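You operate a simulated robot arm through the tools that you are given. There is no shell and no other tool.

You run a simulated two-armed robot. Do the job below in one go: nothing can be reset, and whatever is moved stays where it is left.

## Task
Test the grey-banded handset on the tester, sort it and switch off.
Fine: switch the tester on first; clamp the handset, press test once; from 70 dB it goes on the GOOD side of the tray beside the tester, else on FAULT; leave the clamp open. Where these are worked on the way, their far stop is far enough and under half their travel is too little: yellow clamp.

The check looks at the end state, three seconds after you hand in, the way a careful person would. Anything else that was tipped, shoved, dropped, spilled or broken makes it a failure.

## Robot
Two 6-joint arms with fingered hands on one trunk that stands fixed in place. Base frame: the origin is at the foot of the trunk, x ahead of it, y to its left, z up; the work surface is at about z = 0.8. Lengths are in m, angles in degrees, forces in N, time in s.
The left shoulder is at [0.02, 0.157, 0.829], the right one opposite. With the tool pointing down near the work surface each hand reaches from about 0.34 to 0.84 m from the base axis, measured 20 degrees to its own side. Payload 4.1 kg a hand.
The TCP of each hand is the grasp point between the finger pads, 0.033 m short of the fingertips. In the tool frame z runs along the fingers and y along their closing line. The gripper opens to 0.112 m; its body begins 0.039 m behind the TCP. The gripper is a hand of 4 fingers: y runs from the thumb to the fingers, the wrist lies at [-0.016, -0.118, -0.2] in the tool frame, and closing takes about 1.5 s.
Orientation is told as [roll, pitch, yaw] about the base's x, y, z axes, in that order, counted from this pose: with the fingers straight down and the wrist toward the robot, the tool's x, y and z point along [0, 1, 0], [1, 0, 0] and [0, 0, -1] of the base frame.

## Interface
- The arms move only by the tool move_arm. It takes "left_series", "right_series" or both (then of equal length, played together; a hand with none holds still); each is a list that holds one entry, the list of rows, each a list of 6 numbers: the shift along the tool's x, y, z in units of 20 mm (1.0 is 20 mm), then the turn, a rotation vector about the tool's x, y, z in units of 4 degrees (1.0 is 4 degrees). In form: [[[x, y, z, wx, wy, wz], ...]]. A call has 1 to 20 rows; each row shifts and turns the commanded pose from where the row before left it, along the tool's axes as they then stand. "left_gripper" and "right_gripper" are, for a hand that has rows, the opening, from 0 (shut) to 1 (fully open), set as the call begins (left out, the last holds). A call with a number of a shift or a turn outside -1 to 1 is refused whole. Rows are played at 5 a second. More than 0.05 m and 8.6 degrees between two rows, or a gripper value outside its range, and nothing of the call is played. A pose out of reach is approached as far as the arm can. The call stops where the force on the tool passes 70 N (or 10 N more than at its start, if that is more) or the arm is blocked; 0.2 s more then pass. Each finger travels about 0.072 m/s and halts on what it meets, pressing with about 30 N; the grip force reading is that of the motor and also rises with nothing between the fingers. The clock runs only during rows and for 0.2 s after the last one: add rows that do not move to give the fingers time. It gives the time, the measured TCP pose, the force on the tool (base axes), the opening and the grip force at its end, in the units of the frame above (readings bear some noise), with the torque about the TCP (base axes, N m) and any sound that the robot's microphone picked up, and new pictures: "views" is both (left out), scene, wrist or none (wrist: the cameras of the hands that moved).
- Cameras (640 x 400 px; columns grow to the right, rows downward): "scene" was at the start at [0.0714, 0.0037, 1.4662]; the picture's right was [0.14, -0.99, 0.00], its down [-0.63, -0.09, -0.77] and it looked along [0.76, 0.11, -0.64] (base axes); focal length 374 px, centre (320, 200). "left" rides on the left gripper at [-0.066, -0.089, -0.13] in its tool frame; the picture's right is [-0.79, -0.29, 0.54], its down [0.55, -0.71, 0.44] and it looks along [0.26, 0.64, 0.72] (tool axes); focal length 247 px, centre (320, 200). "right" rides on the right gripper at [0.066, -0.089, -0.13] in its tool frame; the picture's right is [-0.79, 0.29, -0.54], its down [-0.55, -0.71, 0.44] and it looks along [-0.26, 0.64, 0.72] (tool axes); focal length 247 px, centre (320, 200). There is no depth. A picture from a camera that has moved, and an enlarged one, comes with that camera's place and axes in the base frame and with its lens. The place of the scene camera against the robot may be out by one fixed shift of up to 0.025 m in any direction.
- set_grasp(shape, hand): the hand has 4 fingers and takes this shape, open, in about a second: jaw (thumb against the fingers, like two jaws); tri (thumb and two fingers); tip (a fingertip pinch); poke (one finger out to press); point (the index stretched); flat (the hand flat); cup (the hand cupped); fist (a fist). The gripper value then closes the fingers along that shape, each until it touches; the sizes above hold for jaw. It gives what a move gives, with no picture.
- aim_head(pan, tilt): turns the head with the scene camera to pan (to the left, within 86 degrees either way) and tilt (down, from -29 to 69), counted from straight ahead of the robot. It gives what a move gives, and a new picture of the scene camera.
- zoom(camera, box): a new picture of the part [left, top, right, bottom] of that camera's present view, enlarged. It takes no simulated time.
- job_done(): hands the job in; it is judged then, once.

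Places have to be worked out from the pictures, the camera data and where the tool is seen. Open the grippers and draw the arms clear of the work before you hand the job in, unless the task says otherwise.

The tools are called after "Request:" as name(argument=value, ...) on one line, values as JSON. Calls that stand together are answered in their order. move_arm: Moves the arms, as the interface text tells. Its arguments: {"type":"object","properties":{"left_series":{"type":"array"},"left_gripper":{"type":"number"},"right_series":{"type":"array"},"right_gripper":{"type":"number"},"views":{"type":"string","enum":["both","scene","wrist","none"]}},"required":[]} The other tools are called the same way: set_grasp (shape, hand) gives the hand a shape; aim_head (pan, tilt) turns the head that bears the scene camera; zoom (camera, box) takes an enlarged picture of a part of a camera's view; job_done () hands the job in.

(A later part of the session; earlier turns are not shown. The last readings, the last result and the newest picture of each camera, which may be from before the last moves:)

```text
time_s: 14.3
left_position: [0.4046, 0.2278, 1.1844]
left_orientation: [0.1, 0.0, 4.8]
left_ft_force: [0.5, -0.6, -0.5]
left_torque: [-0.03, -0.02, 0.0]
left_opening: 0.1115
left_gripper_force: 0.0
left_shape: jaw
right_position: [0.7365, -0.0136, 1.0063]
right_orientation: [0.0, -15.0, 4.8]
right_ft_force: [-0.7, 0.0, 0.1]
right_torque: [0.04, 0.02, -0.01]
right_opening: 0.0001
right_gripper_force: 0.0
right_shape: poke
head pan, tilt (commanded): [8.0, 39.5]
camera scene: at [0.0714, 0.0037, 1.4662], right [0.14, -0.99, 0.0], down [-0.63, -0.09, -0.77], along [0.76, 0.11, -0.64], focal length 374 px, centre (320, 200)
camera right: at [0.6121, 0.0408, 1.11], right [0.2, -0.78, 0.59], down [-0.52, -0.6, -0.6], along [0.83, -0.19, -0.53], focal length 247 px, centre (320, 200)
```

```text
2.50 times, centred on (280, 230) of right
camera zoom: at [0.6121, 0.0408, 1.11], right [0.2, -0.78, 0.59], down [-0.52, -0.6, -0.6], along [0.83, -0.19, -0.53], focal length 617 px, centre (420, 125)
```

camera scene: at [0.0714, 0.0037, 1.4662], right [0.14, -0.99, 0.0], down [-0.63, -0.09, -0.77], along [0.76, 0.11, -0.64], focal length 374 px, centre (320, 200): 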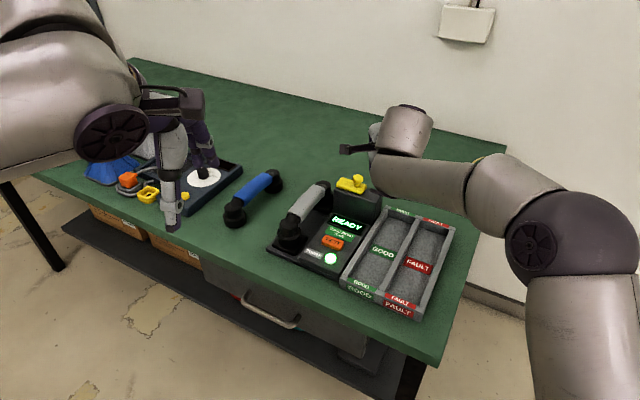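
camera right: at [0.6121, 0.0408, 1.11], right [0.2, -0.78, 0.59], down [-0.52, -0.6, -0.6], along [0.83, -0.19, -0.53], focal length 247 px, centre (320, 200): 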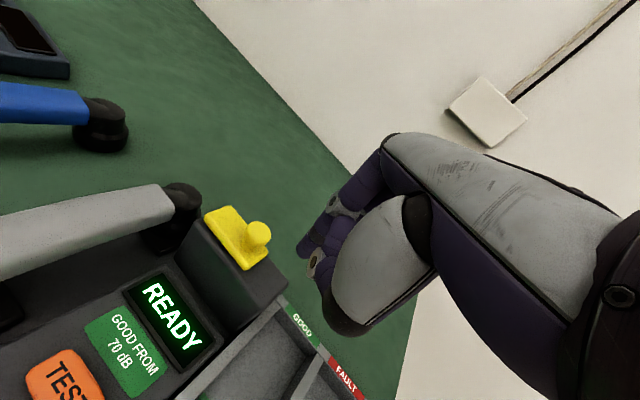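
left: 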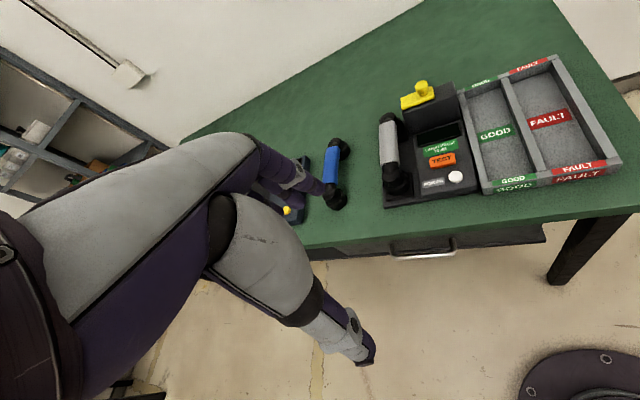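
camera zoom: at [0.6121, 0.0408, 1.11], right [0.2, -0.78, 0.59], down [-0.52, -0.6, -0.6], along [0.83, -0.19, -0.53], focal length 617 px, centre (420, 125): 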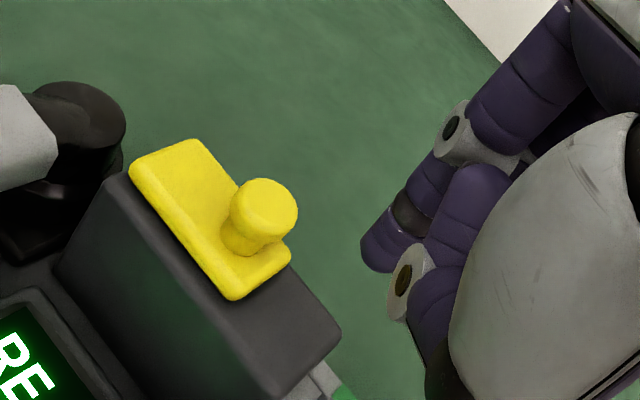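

Tilt reached cleanly. I now move the fingertip to just right of the knob, (0.772, -0.008), and lower most of the way, then check the picture.

Request:
move_arm(right_series=[[[-0.085, 0.695, 0.1875, 0, 0, 0], [-0.085, 0.695, 0.1875, 0, 0, 0], [0, -0.194, 0.725, 0, 0, 0], [0, -0.194, 0.725, 0, 0, 0], [0, -0.194, 0.725, 0, 0, 0], [0, 0, 0, 0, 0, 0]]], views="both")

Request:
zoom(camera="left", box=[360, 10, 520, 130])

Request:
zoom(camera="right", box=[220, 170, 380, 330])

```text
time_s: 15.7
left_position: [0.4049, 0.2267, 1.1843]
left_orientation: [0.1, 0.0, 4.8]
left_ft_force: [0.1, 0.2, 0.4]
left_torque: [0.0, -0.01, -0.01]
left_opening: 0.1116
left_gripper_force: 0.2
left_shape: jaw
right_position: [0.7656, -0.015, 0.9622]
right_orientation: [-0.1, -15.0, 4.9]
right_ft_force: [0.2, 0.1, 0.6]
right_torque: [0.03, -0.02, 0.04]
right_opening: 0.0001
right_gripper_force: 0.0
right_shape: poke
head pan, tilt (commanded): [8.0, 39.5]
camera scene: at [0.0714, 0.0037, 1.4662], right [0.14, -0.99, 0.0], down [-0.63, -0.09, -0.77], along [0.76, 0.11, -0.64], focal length 374 px, centre (320, 200)
camera right: at [0.6405, 0.0394, 1.0649], right [0.2, -0.78, 0.59], down [-0.52, -0.6, -0.6], along [0.83, -0.19, -0.53], focal length 247 px, centre (320, 200)
```

scene: 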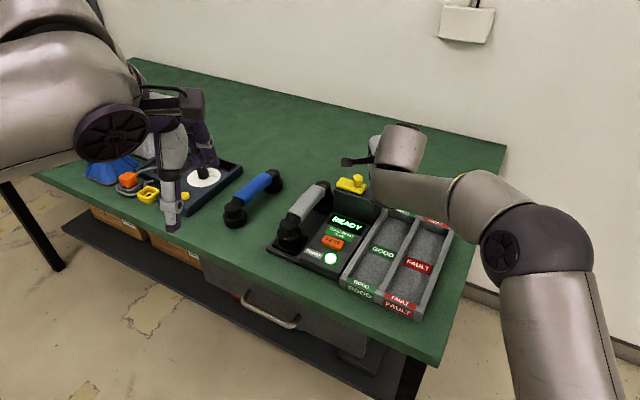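
right: 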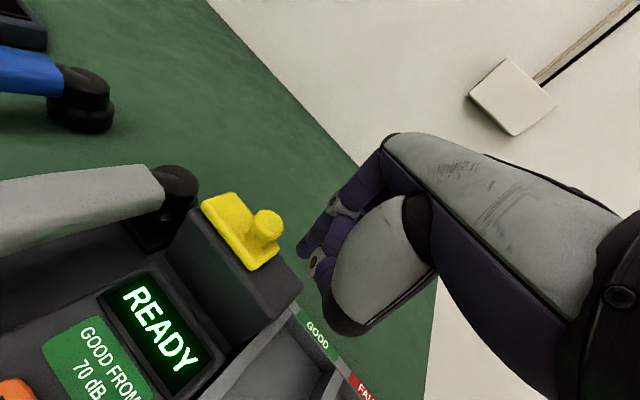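

```text
3.33 times, centred on (440, 70) of left
camera zoom: at [0.3215, 0.1554, 1.3149], right [-0.22, -0.81, -0.54], down [-0.75, 0.49, -0.44], along [0.62, 0.31, -0.72], focal length 823 px, centre (-80, 633)
```

zoom: 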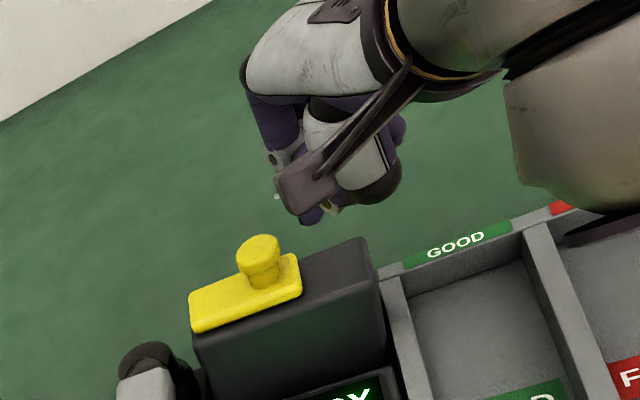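

```text
2.50 times, centred on (300, 250) of right
camera zoom: at [0.6405, 0.0394, 1.0649], right [0.2, -0.78, 0.59], down [-0.52, -0.6, -0.6], along [0.83, -0.19, -0.53], focal length 617 px, centre (370, 75)
```

zoom: 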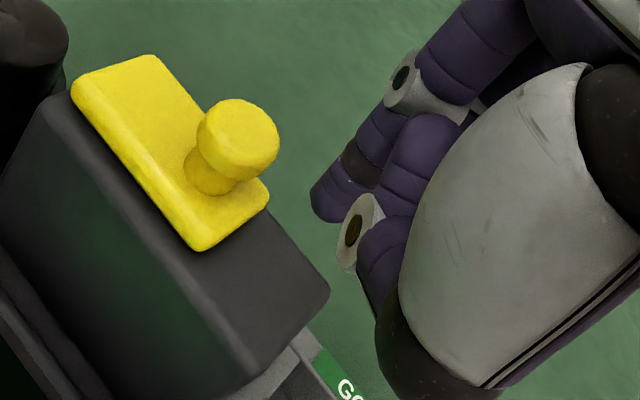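

The fingertip is where predicted (about 0.772, -0.008, 0.93), just right of the knob. I lower the last 25 mm beside it.

Request:
move_arm(right_series=[[[0, -0.108, 0.4, 0, 0, 0], [0, -0.108, 0.4, 0, 0, 0], [0, -0.108, 0.4, 0, 0, 0], [0, 0, 0, 0, 0, 0]]], views="none")

Request:
zoom(camera="left", box=[380, 30, 480, 130])

Request:
zoom(camera="right", box=[220, 170, 380, 330])

Request:
zoom(camera="scene", box=[300, 130, 440, 230])

```text
time_s: 16.7
left_position: [0.4044, 0.2274, 1.1848]
left_orientation: [0.1, 0.0, 4.9]
left_ft_force: [-0.2, 0.0, -0.5]
left_torque: [-0.01, -0.01, 0.0]
left_opening: 0.1117
left_gripper_force: 0.0
left_shape: jaw
right_position: [0.7654, -0.0138, 0.9357]
right_orientation: [-0.1, -15.0, 4.9]
right_ft_force: [0.8, -0.4, 0.1]
right_torque: [0.02, 0.0, 0.02]
right_opening: 0.0002
right_gripper_force: 0.0
right_shape: poke
head pan, tilt (commanded): [8.0, 39.5]
```

```text
4.00 times, centred on (430, 80) of left
camera zoom: at [0.3215, 0.1554, 1.3149], right [-0.22, -0.81, -0.54], down [-0.75, 0.49, -0.44], along [0.62, 0.31, -0.72], focal length 988 px, centre (-120, 680)
```

zoom: 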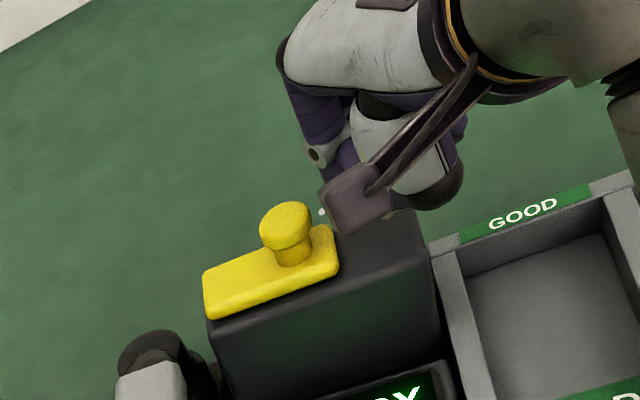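

```text
2.50 times, centred on (300, 250) of right
camera zoom: at [0.6405, 0.04, 1.0402], right [0.2, -0.78, 0.59], down [-0.52, -0.6, -0.6], along [0.83, -0.19, -0.53], focal length 617 px, centre (370, 75)
```

zoom: 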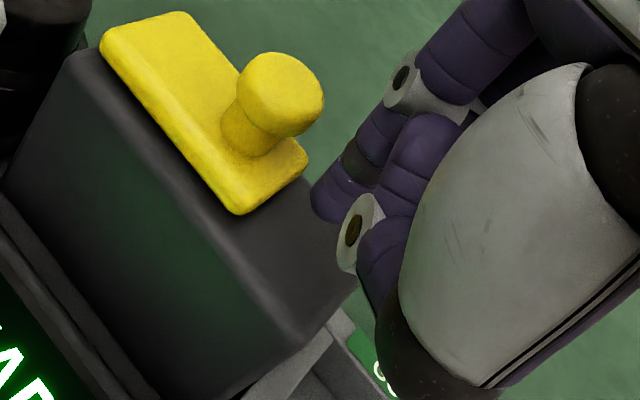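

```text
4.00 times, centred on (370, 180) of scene
camera zoom: at [0.0714, 0.0037, 1.4662], right [0.14, -0.99, 0.0], down [-0.63, -0.09, -0.77], along [0.76, 0.11, -0.64], focal length 1498 px, centre (120, 280)
```

zoom: 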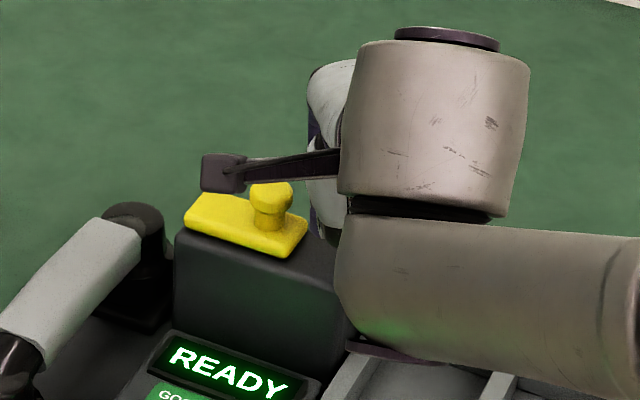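

The tip is beside the knob, level with its stem and above the housing. I push left along the slider direction (about 0.36, 0.93) by 24 mm first and check.

Request:
move_arm(right_series=[[[0.359, 0.17, 0.0456, 0, 0, 0], [0.359, 0.17, 0.0456, 0, 0, 0], [0.359, 0.17, 0.0456, 0, 0, 0], [0, 0, 0, 0, 0, 0]]], views="none")

Request:
zoom(camera="right", box=[220, 170, 380, 330])

Request:
zoom(camera="left", box=[380, 30, 480, 130])

```text
time_s: 17.7
left_position: [0.4044, 0.2273, 1.1855]
left_orientation: [0.0, 0.1, 4.8]
left_ft_force: [-0.3, -1.0, -0.6]
left_torque: [0.01, -0.03, 0.02]
left_opening: 0.1117
left_gripper_force: 0.0
left_shape: jaw
right_position: [0.7743, 0.0078, 0.9368]
right_orientation: [0.0, -15.0, 4.9]
right_ft_force: [-0.4, -0.6, 0.5]
right_torque: [0.03, 0.01, -0.01]
right_opening: 0.0
right_gripper_force: 0.0
right_shape: poke
head pan, tilt (commanded): [8.0, 39.5]
```

```text
2.50 times, centred on (300, 250) of right
camera zoom: at [0.6499, 0.0629, 1.0412], right [0.2, -0.78, 0.59], down [-0.52, -0.6, -0.6], along [0.83, -0.19, -0.53], focal length 617 px, centre (370, 75)
```

zoom: 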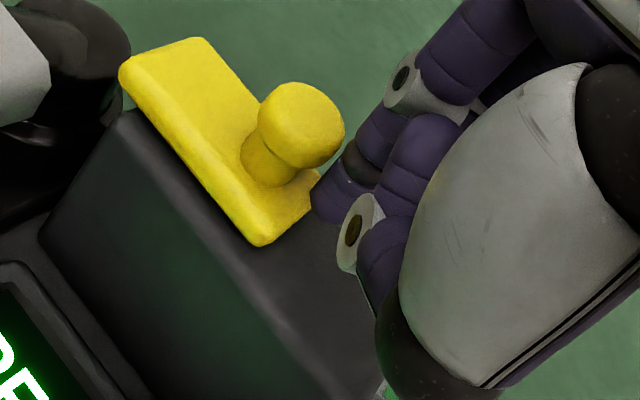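

```text
4.00 times, centred on (430, 80) of left
camera zoom: at [0.3215, 0.1553, 1.3149], right [-0.22, -0.81, -0.54], down [-0.75, 0.49, -0.44], along [0.62, 0.31, -0.72], focal length 988 px, centre (-120, 680)
```

zoom: 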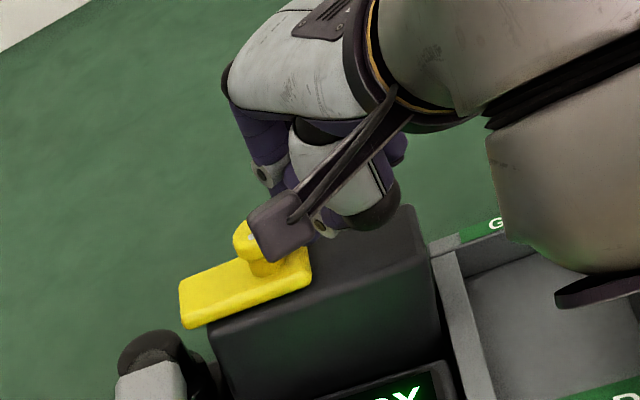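

The slider has moved with the finger, light force. I keep pushing left in the same direction.

Request:
move_arm(right_series=[[[0.359, 0.17, 0.0456, 0, 0, 0], [0.359, 0.17, 0.0456, 0, 0, 0], [0.359, 0.17, 0.0456, 0, 0, 0], [0, 0, 0, 0, 0, 0]]], views="none")

Request:
zoom(camera="right", box=[220, 170, 380, 330])

Request:
zoom(camera="left", box=[380, 30, 480, 130])

```text
time_s: 18.7
left_position: [0.4042, 0.2264, 1.1851]
left_orientation: [0.0, 0.1, 4.8]
left_ft_force: [-0.3, -0.5, 0.0]
left_torque: [-0.01, 0.01, -0.02]
left_opening: 0.1114
left_gripper_force: 0.0
left_shape: jaw
right_position: [0.7831, 0.0317, 0.9368]
right_orientation: [0.0, -15.0, 5.0]
right_ft_force: [-0.2, -0.9, -0.7]
right_torque: [0.0, -0.03, 0.01]
right_opening: 0.0003
right_gripper_force: 0.0
right_shape: poke
head pan, tilt (commanded): [8.0, 39.5]
```

```text
2.50 times, centred on (300, 250) of right
camera zoom: at [0.6584, 0.0859, 1.0411], right [0.2, -0.78, 0.59], down [-0.52, -0.6, -0.6], along [0.83, -0.19, -0.53], focal length 617 px, centre (370, 75)
```

zoom: 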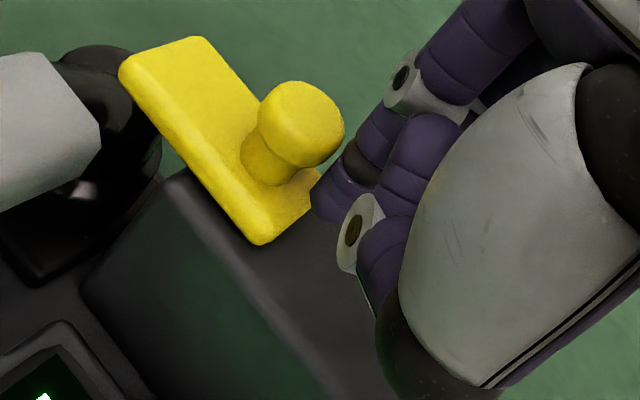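

```text
4.00 times, centred on (430, 80) of left
camera zoom: at [0.3215, 0.1553, 1.3149], right [-0.22, -0.81, -0.54], down [-0.75, 0.49, -0.44], along [0.62, 0.31, -0.72], focal length 988 px, centre (-120, 680)
```

zoom: 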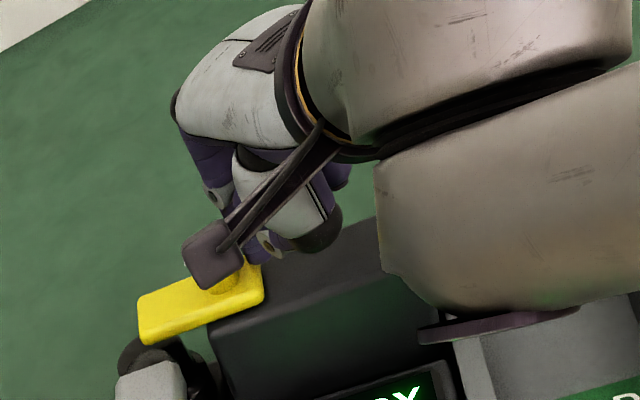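

The plate is now reaching over the handset's rear end. I continue in small steps until the far stop shows as rising force.

Request:
move_arm(right_series=[[[0.359, 0.17, 0.0456, 0, 0, 0], [0.359, 0.17, 0.0456, 0, 0, 0], [0, 0, 0, 0, 0, 0]]], views="none")

Request:
zoom(camera="right", box=[220, 170, 380, 330])

Request:
zoom(camera="left", box=[360, 40, 460, 140])

```text
time_s: 19.5
left_position: [0.404, 0.2271, 1.1857]
left_orientation: [0.0, 0.0, 4.8]
left_ft_force: [-0.8, 0.3, -0.2]
left_torque: [0.0, -0.02, 0.0]
left_opening: 0.1118
left_gripper_force: 0.0
left_shape: jaw
right_position: [0.7879, 0.0441, 0.9367]
right_orientation: [-0.2, -15.1, 4.7]
right_ft_force: [-0.7, -8.7, -0.3]
right_torque: [-0.07, -0.01, -0.05]
right_opening: 0.0001
right_gripper_force: 0.1
right_shape: poke
head pan, tilt (commanded): [8.0, 39.5]
```

```text
2.50 times, centred on (300, 250) of right
camera zoom: at [0.6642, 0.0992, 1.0407], right [0.2, -0.78, 0.6], down [-0.53, -0.6, -0.6], along [0.83, -0.19, -0.53], focal length 617 px, centre (370, 75)
```

zoom: 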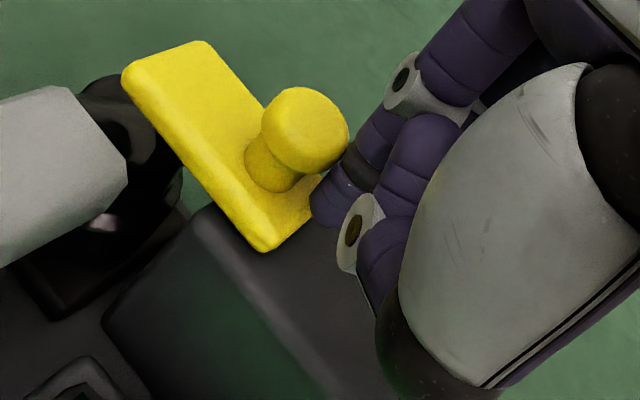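

```text
4.00 times, centred on (410, 90) of left
camera zoom: at [0.3216, 0.1548, 1.315], right [-0.22, -0.81, -0.54], down [-0.75, 0.49, -0.44], along [0.62, 0.31, -0.72], focal length 988 px, centre (-40, 640)
```

zoom: 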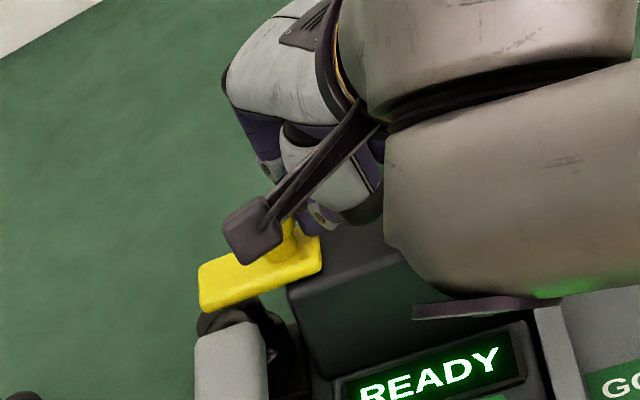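

The force rose to about 9 N and the hand stopped short, with the knob about 50 mm from its start: the clamp is at its far stop. I back the finger off to the right and lift clear.

Request:
move_arm(right_series=[[[-0.45, -0.213, -0.057, 0, 0, 0], [-0.45, -0.213, -0.057, 0, 0, 0], [0, 0.259, -0.966, 0, 0, 0], [0, 0.259, -0.966, 0, 0, 0], [0, 0.259, -0.966, 0, 0, 0], [0, 0.259, -0.966, 0, 0, 0], [0, 0, 0, 0, 0, 0]]], views="both")

Request:
zoom(camera="right", box=[160, 130, 360, 330])

Request:
zoom(camera="left", box=[360, 40, 500, 180])

```text
time_s: 21.1
left_position: [0.4049, 0.2277, 1.1843]
left_orientation: [0.0, 0.1, 4.8]
left_ft_force: [-1.0, -0.3, 0.0]
left_torque: [0.0, 0.0, 0.0]
left_opening: 0.1115
left_gripper_force: 0.0
left_shape: jaw
right_position: [0.7828, 0.0275, 1.0181]
right_orientation: [0.0, -15.1, 4.9]
right_ft_force: [-0.2, 0.2, -0.2]
right_torque: [0.01, -0.03, 0.01]
right_opening: 0.0
right_gripper_force: 0.1
right_shape: poke
head pan, tilt (commanded): [8.0, 39.5]
camera scene: at [0.0714, 0.0037, 1.4662], right [0.14, -0.99, 0.0], down [-0.63, -0.09, -0.77], along [0.76, 0.11, -0.64], focal length 374 px, centre (320, 200)
camera right: at [0.6575, 0.0825, 1.1208], right [0.2, -0.78, 0.59], down [-0.52, -0.6, -0.6], along [0.83, -0.19, -0.53], focal length 247 px, centre (320, 200)
```

scene: 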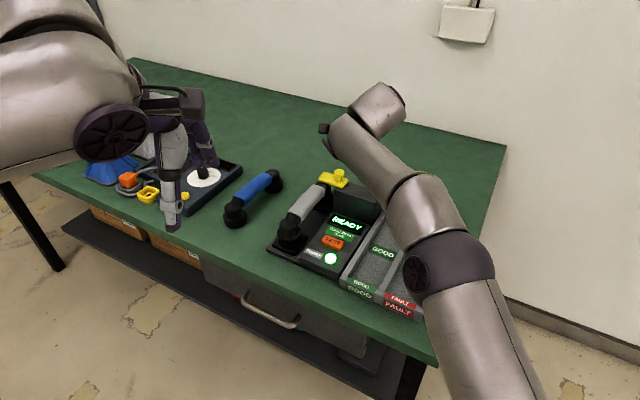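
right: 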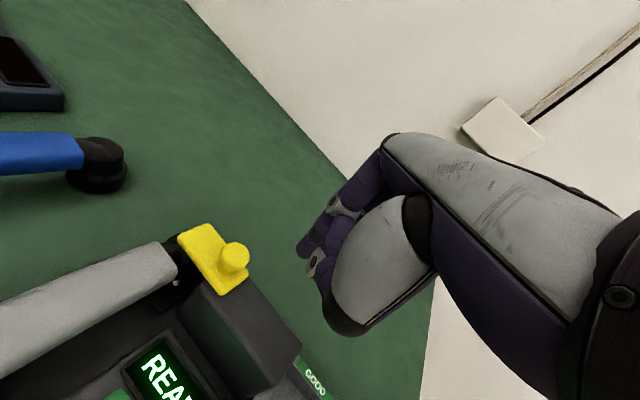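

```text
2.00 times, centred on (260, 230) of right
camera zoom: at [0.6575, 0.0825, 1.1208], right [0.2, -0.78, 0.59], down [-0.52, -0.6, -0.6], along [0.83, -0.19, -0.53], focal length 494 px, centre (440, 140)
```

zoom: 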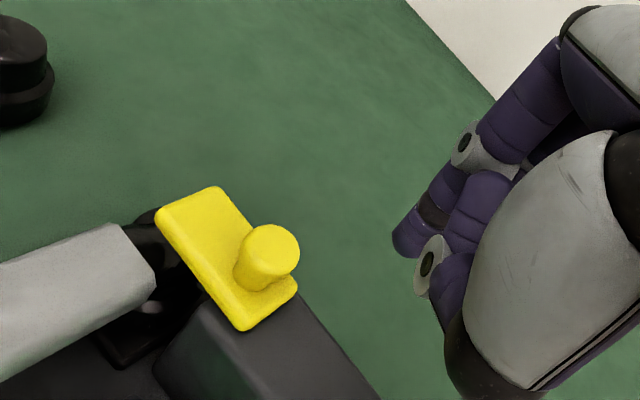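

```text
2.86 times, centred on (430, 110) of left
camera zoom: at [0.3215, 0.1553, 1.3149], right [-0.22, -0.81, -0.54], down [-0.75, 0.49, -0.44], along [0.62, 0.31, -0.72], focal length 706 px, centre (6, 457)
```

zoom: 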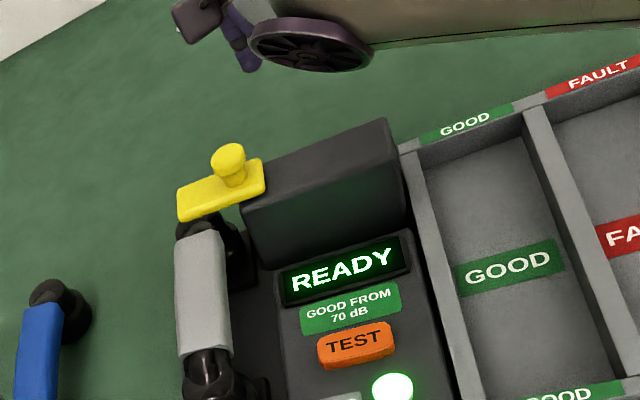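

The clamp plate now covers the handset's rear end, display still READY. I bring the finger back over the TEST button at about (0.646, 0.068) and undo the tilt.

Request:
move_arm(right_series=[[[0.327, -0.94, -0.119, 0, 0, 0], [0.327, -0.94, -0.119, 0, 0, 0], [0.327, -0.94, -0.119, 0, 0, 0], [0.327, -0.94, -0.119, 0, 0, 0], [0.327, -0.94, -0.119, 0, 0, 0], [0.327, -0.94, -0.119, 0, 0, 0], [0.327, -0.94, -0.119, 0, 0, 0], [0, 0, 0, 0.9375, 0, 0], [0, 0, 0, 0.9375, 0, 0], [0, 0, 0, 0.9375, 0, 0], [0, 0, 0, 0.9375, 0, 0], [0, 0, 0, 0, 0, 0]]], views="wrist")

Request:
zoom(camera="right", box=[220, 150, 380, 350])

```text
time_s: 23.7
left_position: [0.4044, 0.2273, 1.1842]
left_orientation: [0.0, -0.1, 4.8]
left_ft_force: [-0.1, 0.3, -0.1]
left_torque: [0.01, 0.01, 0.05]
left_opening: 0.1121
left_gripper_force: 0.1
left_shape: jaw
right_position: [0.6466, 0.0599, 0.9999]
right_orientation: [0.0, 0.0, 4.9]
right_ft_force: [0.3, 0.2, -0.1]
right_torque: [0.02, -0.02, 0.02]
right_opening: 0.0
right_gripper_force: 0.1
right_shape: poke
head pan, tilt (commanded): [8.0, 39.5]
camera right: at [0.5517, 0.1175, 1.1305], right [0.35, -0.76, 0.54], down [-0.66, -0.61, -0.43], along [0.66, -0.2, -0.72], focal length 247 px, centre (320, 200)
```

right: 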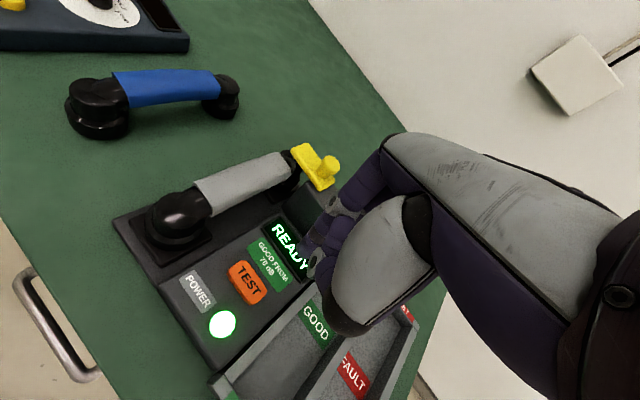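

```text
2.00 times, centred on (300, 250) of right
camera zoom: at [0.5517, 0.1175, 1.1305], right [0.35, -0.76, 0.54], down [-0.66, -0.61, -0.43], along [0.66, -0.2, -0.72], focal length 494 px, centre (360, 100)
```

zoom: 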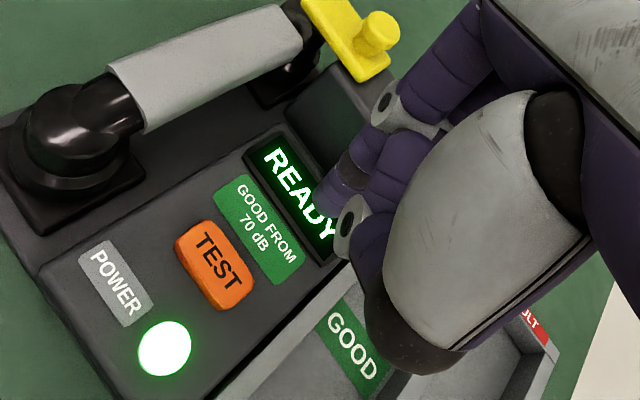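

The tip is above TEST (aim 0.645, 0.066). I descend to about 25 mm above it and check.

Request:
move_arm(right_series=[[[0, 0, 1, 0, 0, 0], [0, 0, 1, 0, 0, 0], [0, 0, 1, 0, 0, 0], [0, 0, 1, 0, 0, 0], [0, 0, 0.8, 0, 0, 0], [0, 0, 0, 0, 0, 0]]], views="none")

Request:
zoom(camera="right", box=[240, 190, 340, 310])

Request:
zoom(camera="left", box=[400, 90, 500, 190])

```text
time_s: 25.1
left_position: [0.4043, 0.228, 1.1849]
left_orientation: [0.0, 0.0, 4.8]
left_ft_force: [0.5, -0.2, -0.4]
left_torque: [0.02, -0.01, 0.02]
left_opening: 0.1114
left_gripper_force: 0.1
left_shape: jaw
right_position: [0.6462, 0.0615, 0.903]
right_orientation: [0.0, 0.0, 4.9]
right_ft_force: [0.4, 0.6, -0.6]
right_torque: [0.01, 0.02, 0.01]
right_opening: 0.0002
right_gripper_force: 0.0
right_shape: poke
head pan, tilt (commanded): [8.0, 39.5]
```

```text
3.33 times, centred on (290, 250) of right
camera zoom: at [0.5521, 0.1176, 1.034], right [0.35, -0.77, 0.54], down [-0.66, -0.61, -0.44], along [0.66, -0.2, -0.72], focal length 823 px, centre (420, 33)
```

zoom: 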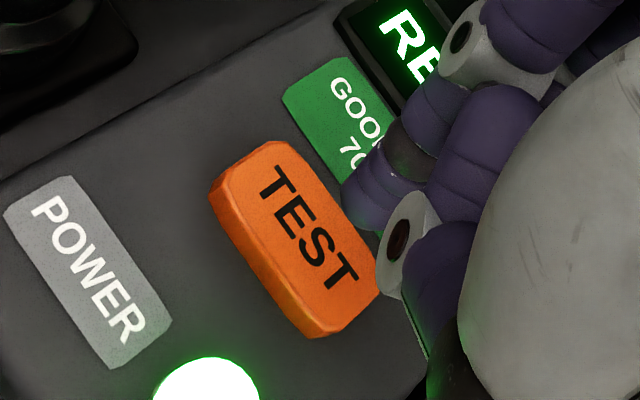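

```text
4.00 times, centred on (450, 140) of left
camera zoom: at [0.3215, 0.1553, 1.3149], right [-0.22, -0.81, -0.54], down [-0.75, 0.49, -0.44], along [0.62, 0.31, -0.72], focal length 988 px, centre (-200, 440)
```

zoom: 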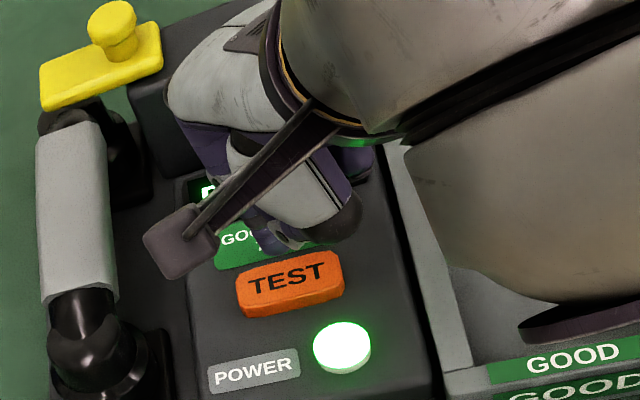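

Aligned within a few mm. I go down 20 mm, then finish with small steps listening for the click.

Request:
move_arm(right_series=[[[0, 0, 0.5, 0, 0, 0], [0, 0, 0.5, 0, 0, 0], [0, 0, 0, 0, 0, 0]]], views="none")

Request:
zoom(camera="right", box=[240, 190, 340, 310])

```text
time_s: 25.9
left_position: [0.405, 0.2264, 1.1841]
left_orientation: [0.1, 0.1, 4.9]
left_ft_force: [0.4, 0.3, 0.0]
left_torque: [-0.01, 0.0, -0.02]
left_opening: 0.1118
left_gripper_force: 0.1
left_shape: jaw
right_position: [0.6468, 0.0607, 0.8831]
right_orientation: [0.0, 0.0, 4.9]
right_ft_force: [0.1, 0.6, -0.6]
right_torque: [0.02, 0.01, -0.01]
right_opening: 0.0
right_gripper_force: 0.1
right_shape: poke
head pan, tilt (commanded): [8.0, 39.5]
```

```text
3.33 times, centred on (290, 250) of right
camera zoom: at [0.5522, 0.1178, 1.013], right [0.35, -0.77, 0.54], down [-0.66, -0.61, -0.44], along [0.66, -0.2, -0.72], focal length 823 px, centre (420, 33)
```

zoom: 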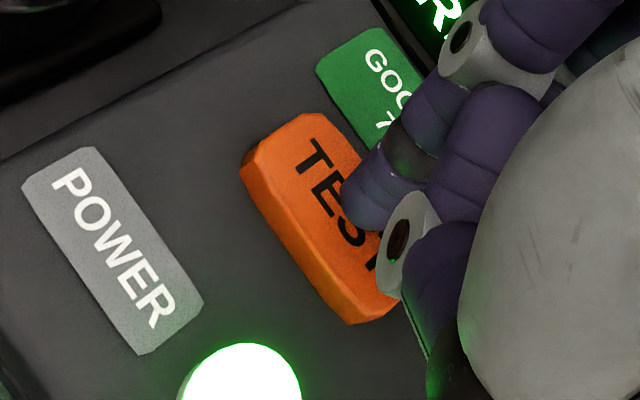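

No contact yet, tip right over the TEST letters. I go down 3 mm at a time.

Request:
move_arm(right_series=[[[0, 0, 0.15, 0, 0, 0], [0, 0, 0.15, 0, 0, 0], [0, 0, 0, 0, 0, 0]]], views="none")

Request:
zoom(camera="right", box=[240, 190, 340, 310])

```text
time_s: 26.7
left_position: [0.4048, 0.2265, 1.1841]
left_orientation: [0.0, -0.1, 4.8]
left_ft_force: [0.3, 0.3, -1.1]
left_torque: [-0.04, 0.01, -0.02]
left_opening: 0.1116
left_gripper_force: 0.1
left_shape: jaw
right_position: [0.6467, 0.0608, 0.8769]
right_orientation: [0.0, 0.1, 5.0]
right_ft_force: [1.0, -1.0, 0.0]
right_torque: [0.03, 0.01, 0.03]
right_opening: 0.0
right_gripper_force: 0.0
right_shape: poke
head pan, tilt (commanded): [8.0, 39.5]
```

```text
3.33 times, centred on (290, 250) of right
camera zoom: at [0.5526, 0.1175, 1.0074], right [0.35, -0.77, 0.54], down [-0.66, -0.61, -0.44], along [0.66, -0.2, -0.72], focal length 823 px, centre (420, 33)
```

zoom: 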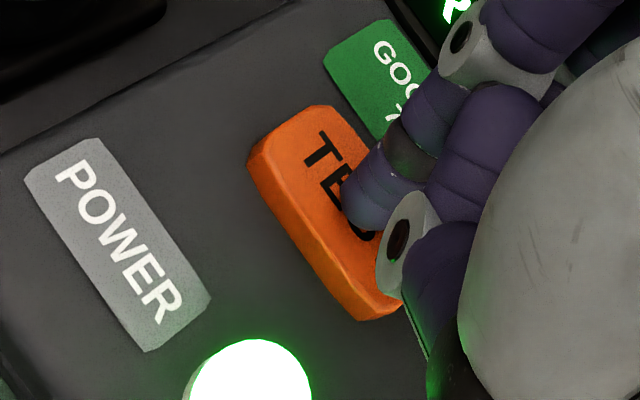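

Still free at TCP z 0.877. Another two small steps down.

Request:
move_arm(right_series=[[[0, 0, 0.15, 0, 0, 0], [0, 0, 0.1, 0, 0, 0], [0, 0, 0, 0, 0, 0]]], views="none")

Request:
zoom(camera="right", box=[240, 190, 340, 310])

Request:
zoom(camera="left", box=[400, 90, 500, 190])

```text
time_s: 27.5
left_position: [0.4046, 0.2273, 1.1848]
left_orientation: [0.0, 0.1, 4.8]
left_ft_force: [-0.9, -0.1, -0.3]
left_torque: [0.0, -0.03, 0.03]
left_opening: 0.1118
left_gripper_force: 0.1
left_shape: jaw
right_position: [0.647, 0.0605, 0.8727]
right_orientation: [0.1, 0.0, 4.9]
right_ft_force: [0.5, 0.3, 2.1]
right_torque: [-0.03, 0.0, 0.01]
right_opening: 0.0
right_gripper_force: 0.0
right_shape: poke
head pan, tilt (commanded): [8.0, 39.5]
heard: click
```

```text
3.33 times, centred on (290, 250) of right
camera zoom: at [0.5523, 0.1177, 1.0031], right [0.35, -0.77, 0.54], down [-0.66, -0.61, -0.44], along [0.66, -0.2, -0.72], focal length 823 px, centre (420, 33)
```

zoom: 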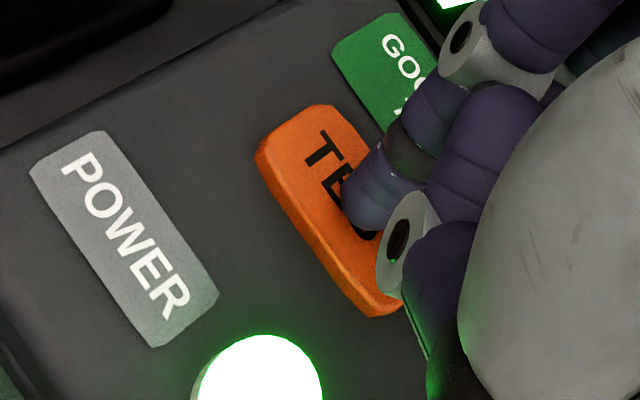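

```text
4.00 times, centred on (450, 140) of left
camera zoom: at [0.3215, 0.1553, 1.3149], right [-0.22, -0.81, -0.54], down [-0.75, 0.49, -0.44], along [0.62, 0.31, -0.72], focal length 988 px, centre (-200, 440)
```

zoom: 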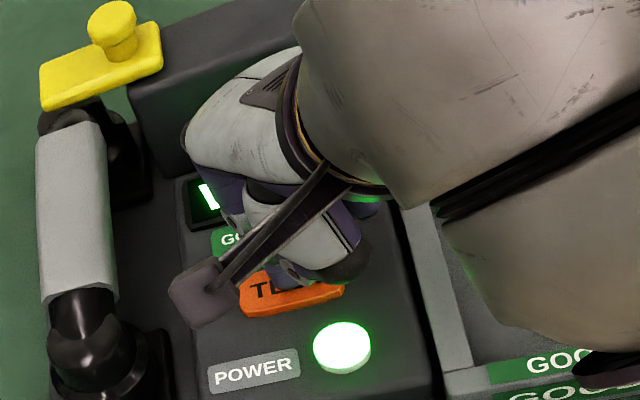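

TEST clicked once. I lift straight up and off to the right so the display can be read.

Request:
move_arm(right_series=[[[0, 0, -0.5, 0, 0, 0], [0, 0, -1, 0, 0, 0], [0, 0, -1, 0, 0, 0], [0, 0, -1, 0, 0, 0], [0, 0, -1, 0, 0, 0], [0, 0, -1, 0, 0, 0], [-1, 0, -0.5, 0, 0, 0], [-1, 0, -0.5, 0, 0, 0], [-1, 0, 0, 0, 0, 0], [-1, 0, 0, 0, 0, 0], [-1, 0, 0, 0, 0, 0], [-1, 0, 0, 0, 0, 0], [0, 0, 0, 0, 0, 0]]], views="both")

Request:
zoom(camera="left", box=[380, 50, 520, 190])

Request:
zoom(camera="scene", box=[260, 160, 400, 280])

```text
time_s: 30.3
left_position: [0.4049, 0.2272, 1.1856]
left_orientation: [0.0, -0.1, 4.7]
left_ft_force: [-1.2, 0.4, 0.2]
left_torque: [0.0, -0.02, 0.0]
left_opening: 0.1115
left_gripper_force: 0.0
left_shape: jaw
right_position: [0.6567, -0.0574, 1.0047]
right_orientation: [0.0, -0.1, 4.9]
right_ft_force: [0.5, 0.8, -0.8]
right_torque: [-0.01, -0.02, 0.02]
right_opening: 0.0003
right_gripper_force: 0.0
right_shape: poke
head pan, tilt (commanded): [8.0, 39.5]
camera scene: at [0.0714, 0.0038, 1.4662], right [0.14, -0.99, 0.0], down [-0.63, -0.09, -0.77], along [0.76, 0.11, -0.64], focal length 374 px, centre (320, 200)
camera right: at [0.5638, -0.0005, 1.1347], right [0.35, -0.77, 0.54], down [-0.66, -0.61, -0.44], along [0.66, -0.2, -0.72], focal length 247 px, centre (320, 200)
```

scene: 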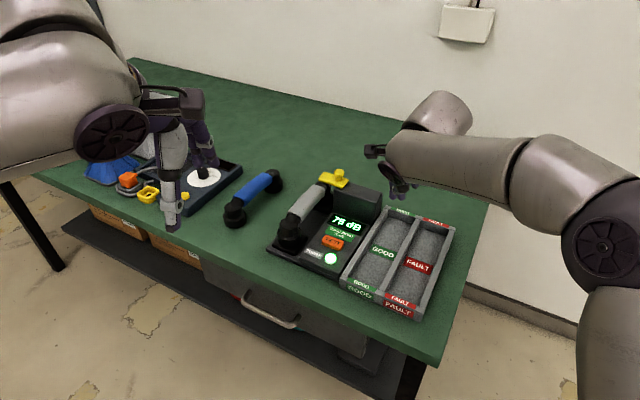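
right: 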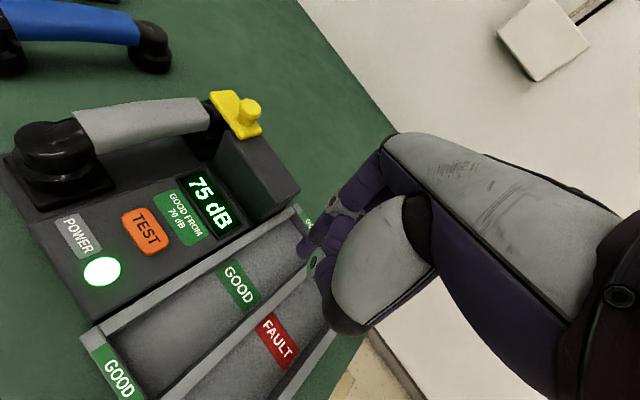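

```text
2.86 times, centred on (450, 120) of left
camera zoom: at [0.3215, 0.1554, 1.3149], right [-0.22, -0.81, -0.54], down [-0.75, 0.49, -0.44], along [0.62, 0.31, -0.72], focal length 706 px, centre (-51, 429)
```

zoom: 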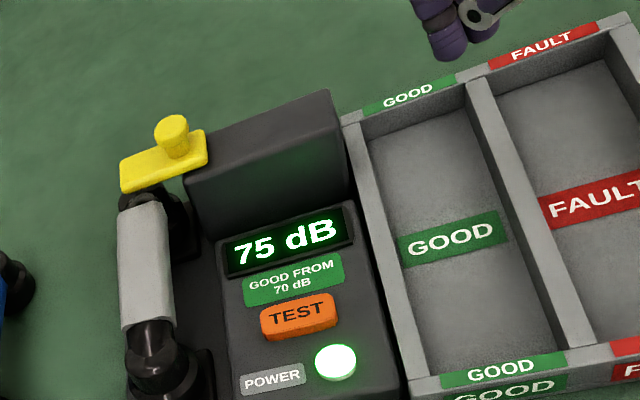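

```text
3.33 times, centred on (330, 220) of scene
camera zoom: at [0.0714, 0.0038, 1.4662], right [0.14, -0.99, 0.0], down [-0.63, -0.09, -0.77], along [0.76, 0.11, -0.64], focal length 1248 px, centre (287, 133)
```

zoom: 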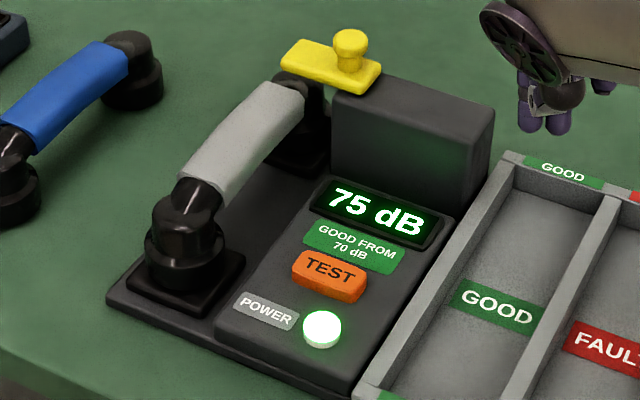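

The display shows 75 dB, so the handset is GOOD. Next the clamp must be opened by pushing its knob right, which suits the left hand's index; I move the right hand out of the way and shape the left hand to poke.

Request:
move_arm(right_series=[[[-0.95, -0.58, -0.5, 0, 0, 0], [-0.95, -0.58, -0.5, 0, 0, 0], [-0.95, -0.58, -0.5, 0, 0, 0], [-0.95, -0.58, -0.5, 0, 0, 0], [-0.95, -0.58, -0.5, 0, 0, 0], [0, 0, 0, 0, 0, 0]]], views="wrist")

Request:
set_grasp(shape="poke", hand="left")

```text
time_s: 31.7
left_position: [0.4047, 0.2275, 1.1841]
left_orientation: [0.0, 0.0, 4.8]
left_ft_force: [0.0, 0.5, 0.4]
left_torque: [0.0, 0.01, -0.03]
left_opening: 0.1115
left_gripper_force: 0.0
left_shape: jaw
right_position: [0.6076, -0.1595, 1.0517]
right_orientation: [0.0, 0.1, 4.9]
right_ft_force: [0.7, -0.7, 0.7]
right_torque: [0.0, 0.03, 0.01]
right_opening: 0.0002
right_gripper_force: 0.1
right_shape: poke
head pan, tilt (commanded): [8.0, 39.5]
camera right: at [0.5135, -0.1026, 1.1836], right [0.35, -0.77, 0.54], down [-0.66, -0.61, -0.43], along [0.66, -0.2, -0.72], focal length 247 px, centre (320, 200)
```

right: 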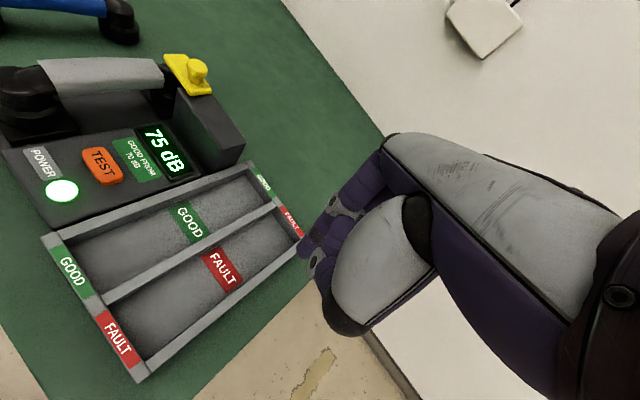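

```text
time_s: 32.6
left_position: [0.4042, 0.2271, 1.1852]
left_orientation: [0.0, 0.0, 4.7]
left_ft_force: [0.9, -1.1, -0.7]
left_torque: [0.01, 0.02, 0.01]
left_opening: 0.0
left_gripper_force: 0.0
left_shape: poke
right_position: [0.6078, -0.1596, 1.0524]
right_orientation: [0.0, 0.0, 4.8]
right_ft_force: [0.2, 0.4, -0.6]
right_torque: [0.02, 0.02, -0.01]
right_opening: 0.0001
right_gripper_force: 0.0
right_shape: poke
head pan, tilt (commanded): [8.0, 39.5]
```

Now I tilt the left hand 20° forward and carry it high over to near the clamp, stopping a little short to check.

Request:
move_arm(left_series=[[[0, 0, 0, -1, 0, 0], [0, 0, 0, -1, 0, 0], [0, 0, 0, -1, 0, 0], [0, 0, 0, -1, 0, 0], [0, 0, 0, -1, 0, 0], [-0.497, 0.99, 0.94, 0, 0, 0], [-0.497, 0.99, 0.94, 0, 0, 0], [-0.497, 0.99, 0.94, 0, 0, 0], [-0.497, 0.99, 0.94, 0, 0, 0], [-0.497, 0.99, 0.94, 0, 0, 0], [-0.497, 0.99, 0.94, 0, 0, 0], [-0.497, 0.99, 0.94, 0, 0, 0], [-0.497, 0.99, 0.94, 0, 0, 0], [-0.497, 0.99, 0.94, 0, 0, 0], [-0.497, 0.99, 0.94, 0, 0, 0], [-0.497, 0.99, 0.94, 0, 0, 0], [-0.497, 0.99, 0.94, 0, 0, 0], [-0.497, 0.99, 0.94, 0, 0, 0], [0, 0, 0, 0, 0, 0]]], views="both")

Request:
zoom(camera="right", box=[100, 0, 300, 160])

```text
time_s: 36.6
left_position: [0.7405, 0.1274, 1.0431]
left_orientation: [0.1, -20.1, 4.8]
left_ft_force: [-0.3, 0.6, 0.4]
left_torque: [0.01, 0.0, -0.01]
left_opening: 0.0
left_gripper_force: 0.1
left_shape: poke
right_position: [0.6081, -0.1595, 1.0538]
right_orientation: [0.0, 0.0, 4.9]
right_ft_force: [-0.4, -0.4, -0.5]
right_torque: [-0.02, -0.01, -0.02]
right_opening: 0.0
right_gripper_force: 0.0
right_shape: poke
head pan, tilt (commanded): [8.0, 39.5]
camera scene: at [0.0713, 0.0037, 1.4662], right [0.14, -0.99, 0.0], down [-0.63, -0.09, -0.77], along [0.76, 0.11, -0.64], focal length 374 px, centre (320, 200)
camera left: at [0.6183, 0.0519, 1.135], right [-0.02, -0.8, -0.6], down [-0.56, 0.51, -0.65], along [0.83, 0.33, -0.46], focal length 247 px, centre (320, 200)
```

scene: 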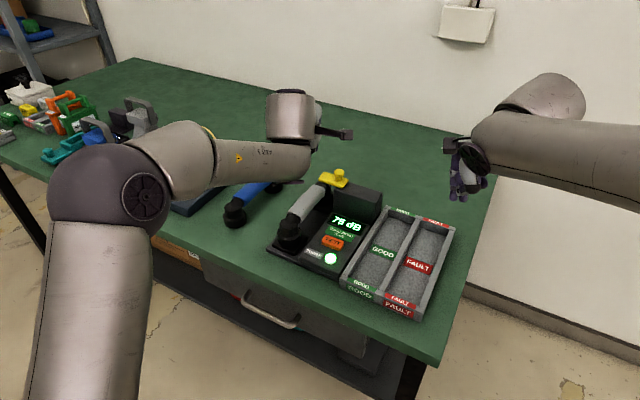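
left: 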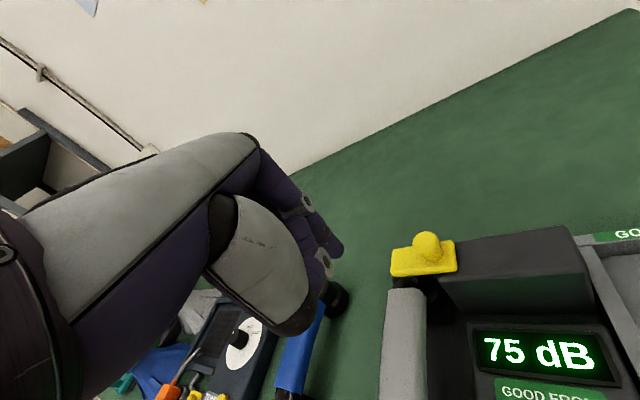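

```text
2.50 times, centred on (200, 80) of right
camera zoom: at [0.5135, -0.1024, 1.1838], right [0.35, -0.77, 0.54], down [-0.66, -0.61, -0.44], along [0.66, -0.2, -0.72], focal length 617 px, centre (620, 500)
```

zoom: 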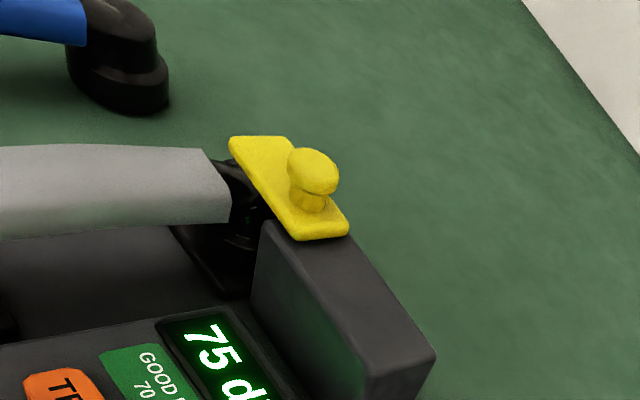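

Both cameras put the knob at about (0.80, 0.072). I bring the left fingertip to hover left of it, around (0.812, 0.103), tip still above knob height.

Request:
move_arm(left_series=[[[-0.305, 0.4525, 0.9375, 0, 0, 0], [-0.305, 0.4525, 0.9375, 0, 0, 0], [-0.305, 0.4525, 0.9375, 0, 0, 0], [-0.305, 0.4525, 0.9375, 0, 0, 0], [0, 0, 0, 0, 0, 0]]], views="both")

Request:
zoom(camera="right", box=[120, 0, 280, 120])

Request:
zoom(camera="left", box=[260, 150, 460, 310])

```text
time_s: 37.8
left_position: [0.7996, 0.1069, 0.9848]
left_orientation: [0.0, -20.1, 4.9]
left_ft_force: [0.7, -0.3, 0.3]
left_torque: [0.01, 0.02, 0.02]
left_opening: 0.0
left_gripper_force: 0.1
left_shape: poke
right_position: [0.6077, -0.1591, 1.0517]
right_orientation: [0.0, 0.0, 4.8]
right_ft_force: [0.4, -0.4, -0.2]
right_torque: [0.02, -0.03, 0.0]
right_opening: 0.0
right_gripper_force: 0.1
right_shape: poke
head pan, tilt (commanded): [8.0, 39.5]
camera scene: at [0.0713, 0.0037, 1.4662], right [0.14, -0.99, 0.0], down [-0.63, -0.09, -0.77], along [0.76, 0.11, -0.64], focal length 374 px, centre (320, 200)
camera left: at [0.6789, 0.0321, 1.0768], right [-0.02, -0.8, -0.6], down [-0.56, 0.51, -0.65], along [0.83, 0.33, -0.46], focal length 247 px, centre (320, 200)
```

scene: 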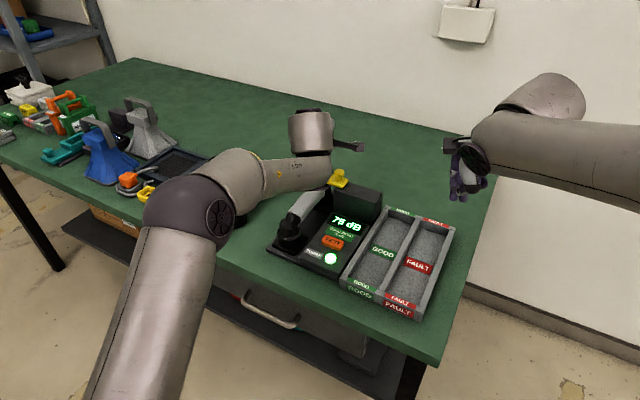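
left: 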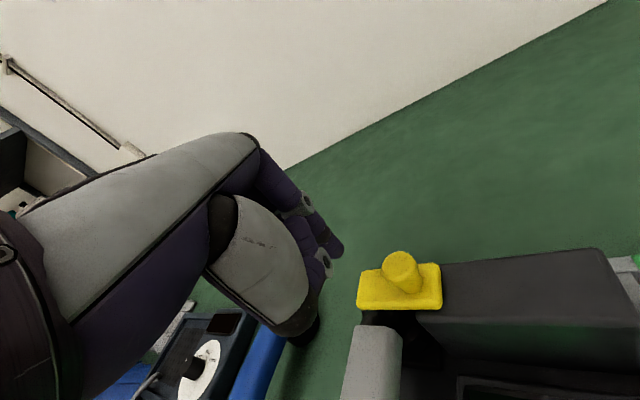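

```text
3.33 times, centred on (200, 60) of right
camera zoom: at [0.5136, -0.1024, 1.1838], right [0.35, -0.77, 0.54], down [-0.66, -0.61, -0.44], along [0.66, -0.2, -0.72], focal length 823 px, centre (720, 667)
```

zoom: 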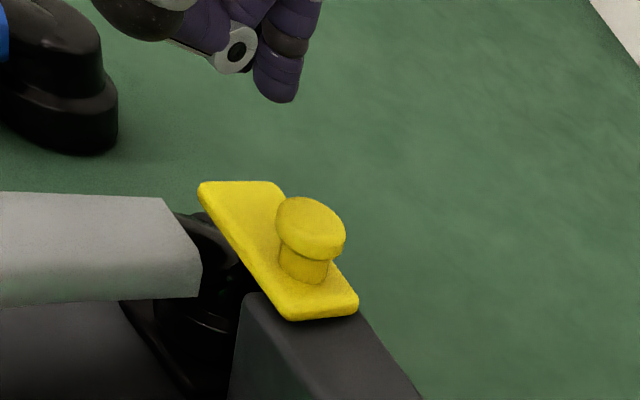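

```text
2.50 times, centred on (360, 230) of left
camera zoom: at [0.6789, 0.0321, 1.0768], right [-0.02, -0.8, -0.6], down [-0.56, 0.51, -0.65], along [0.83, 0.33, -0.46], focal length 617 px, centre (220, 125)
```

zoom: 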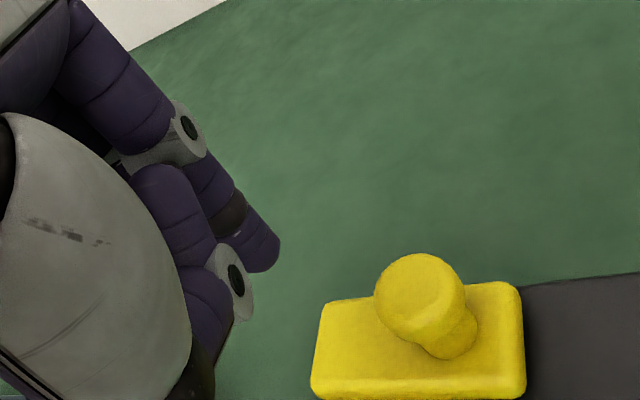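

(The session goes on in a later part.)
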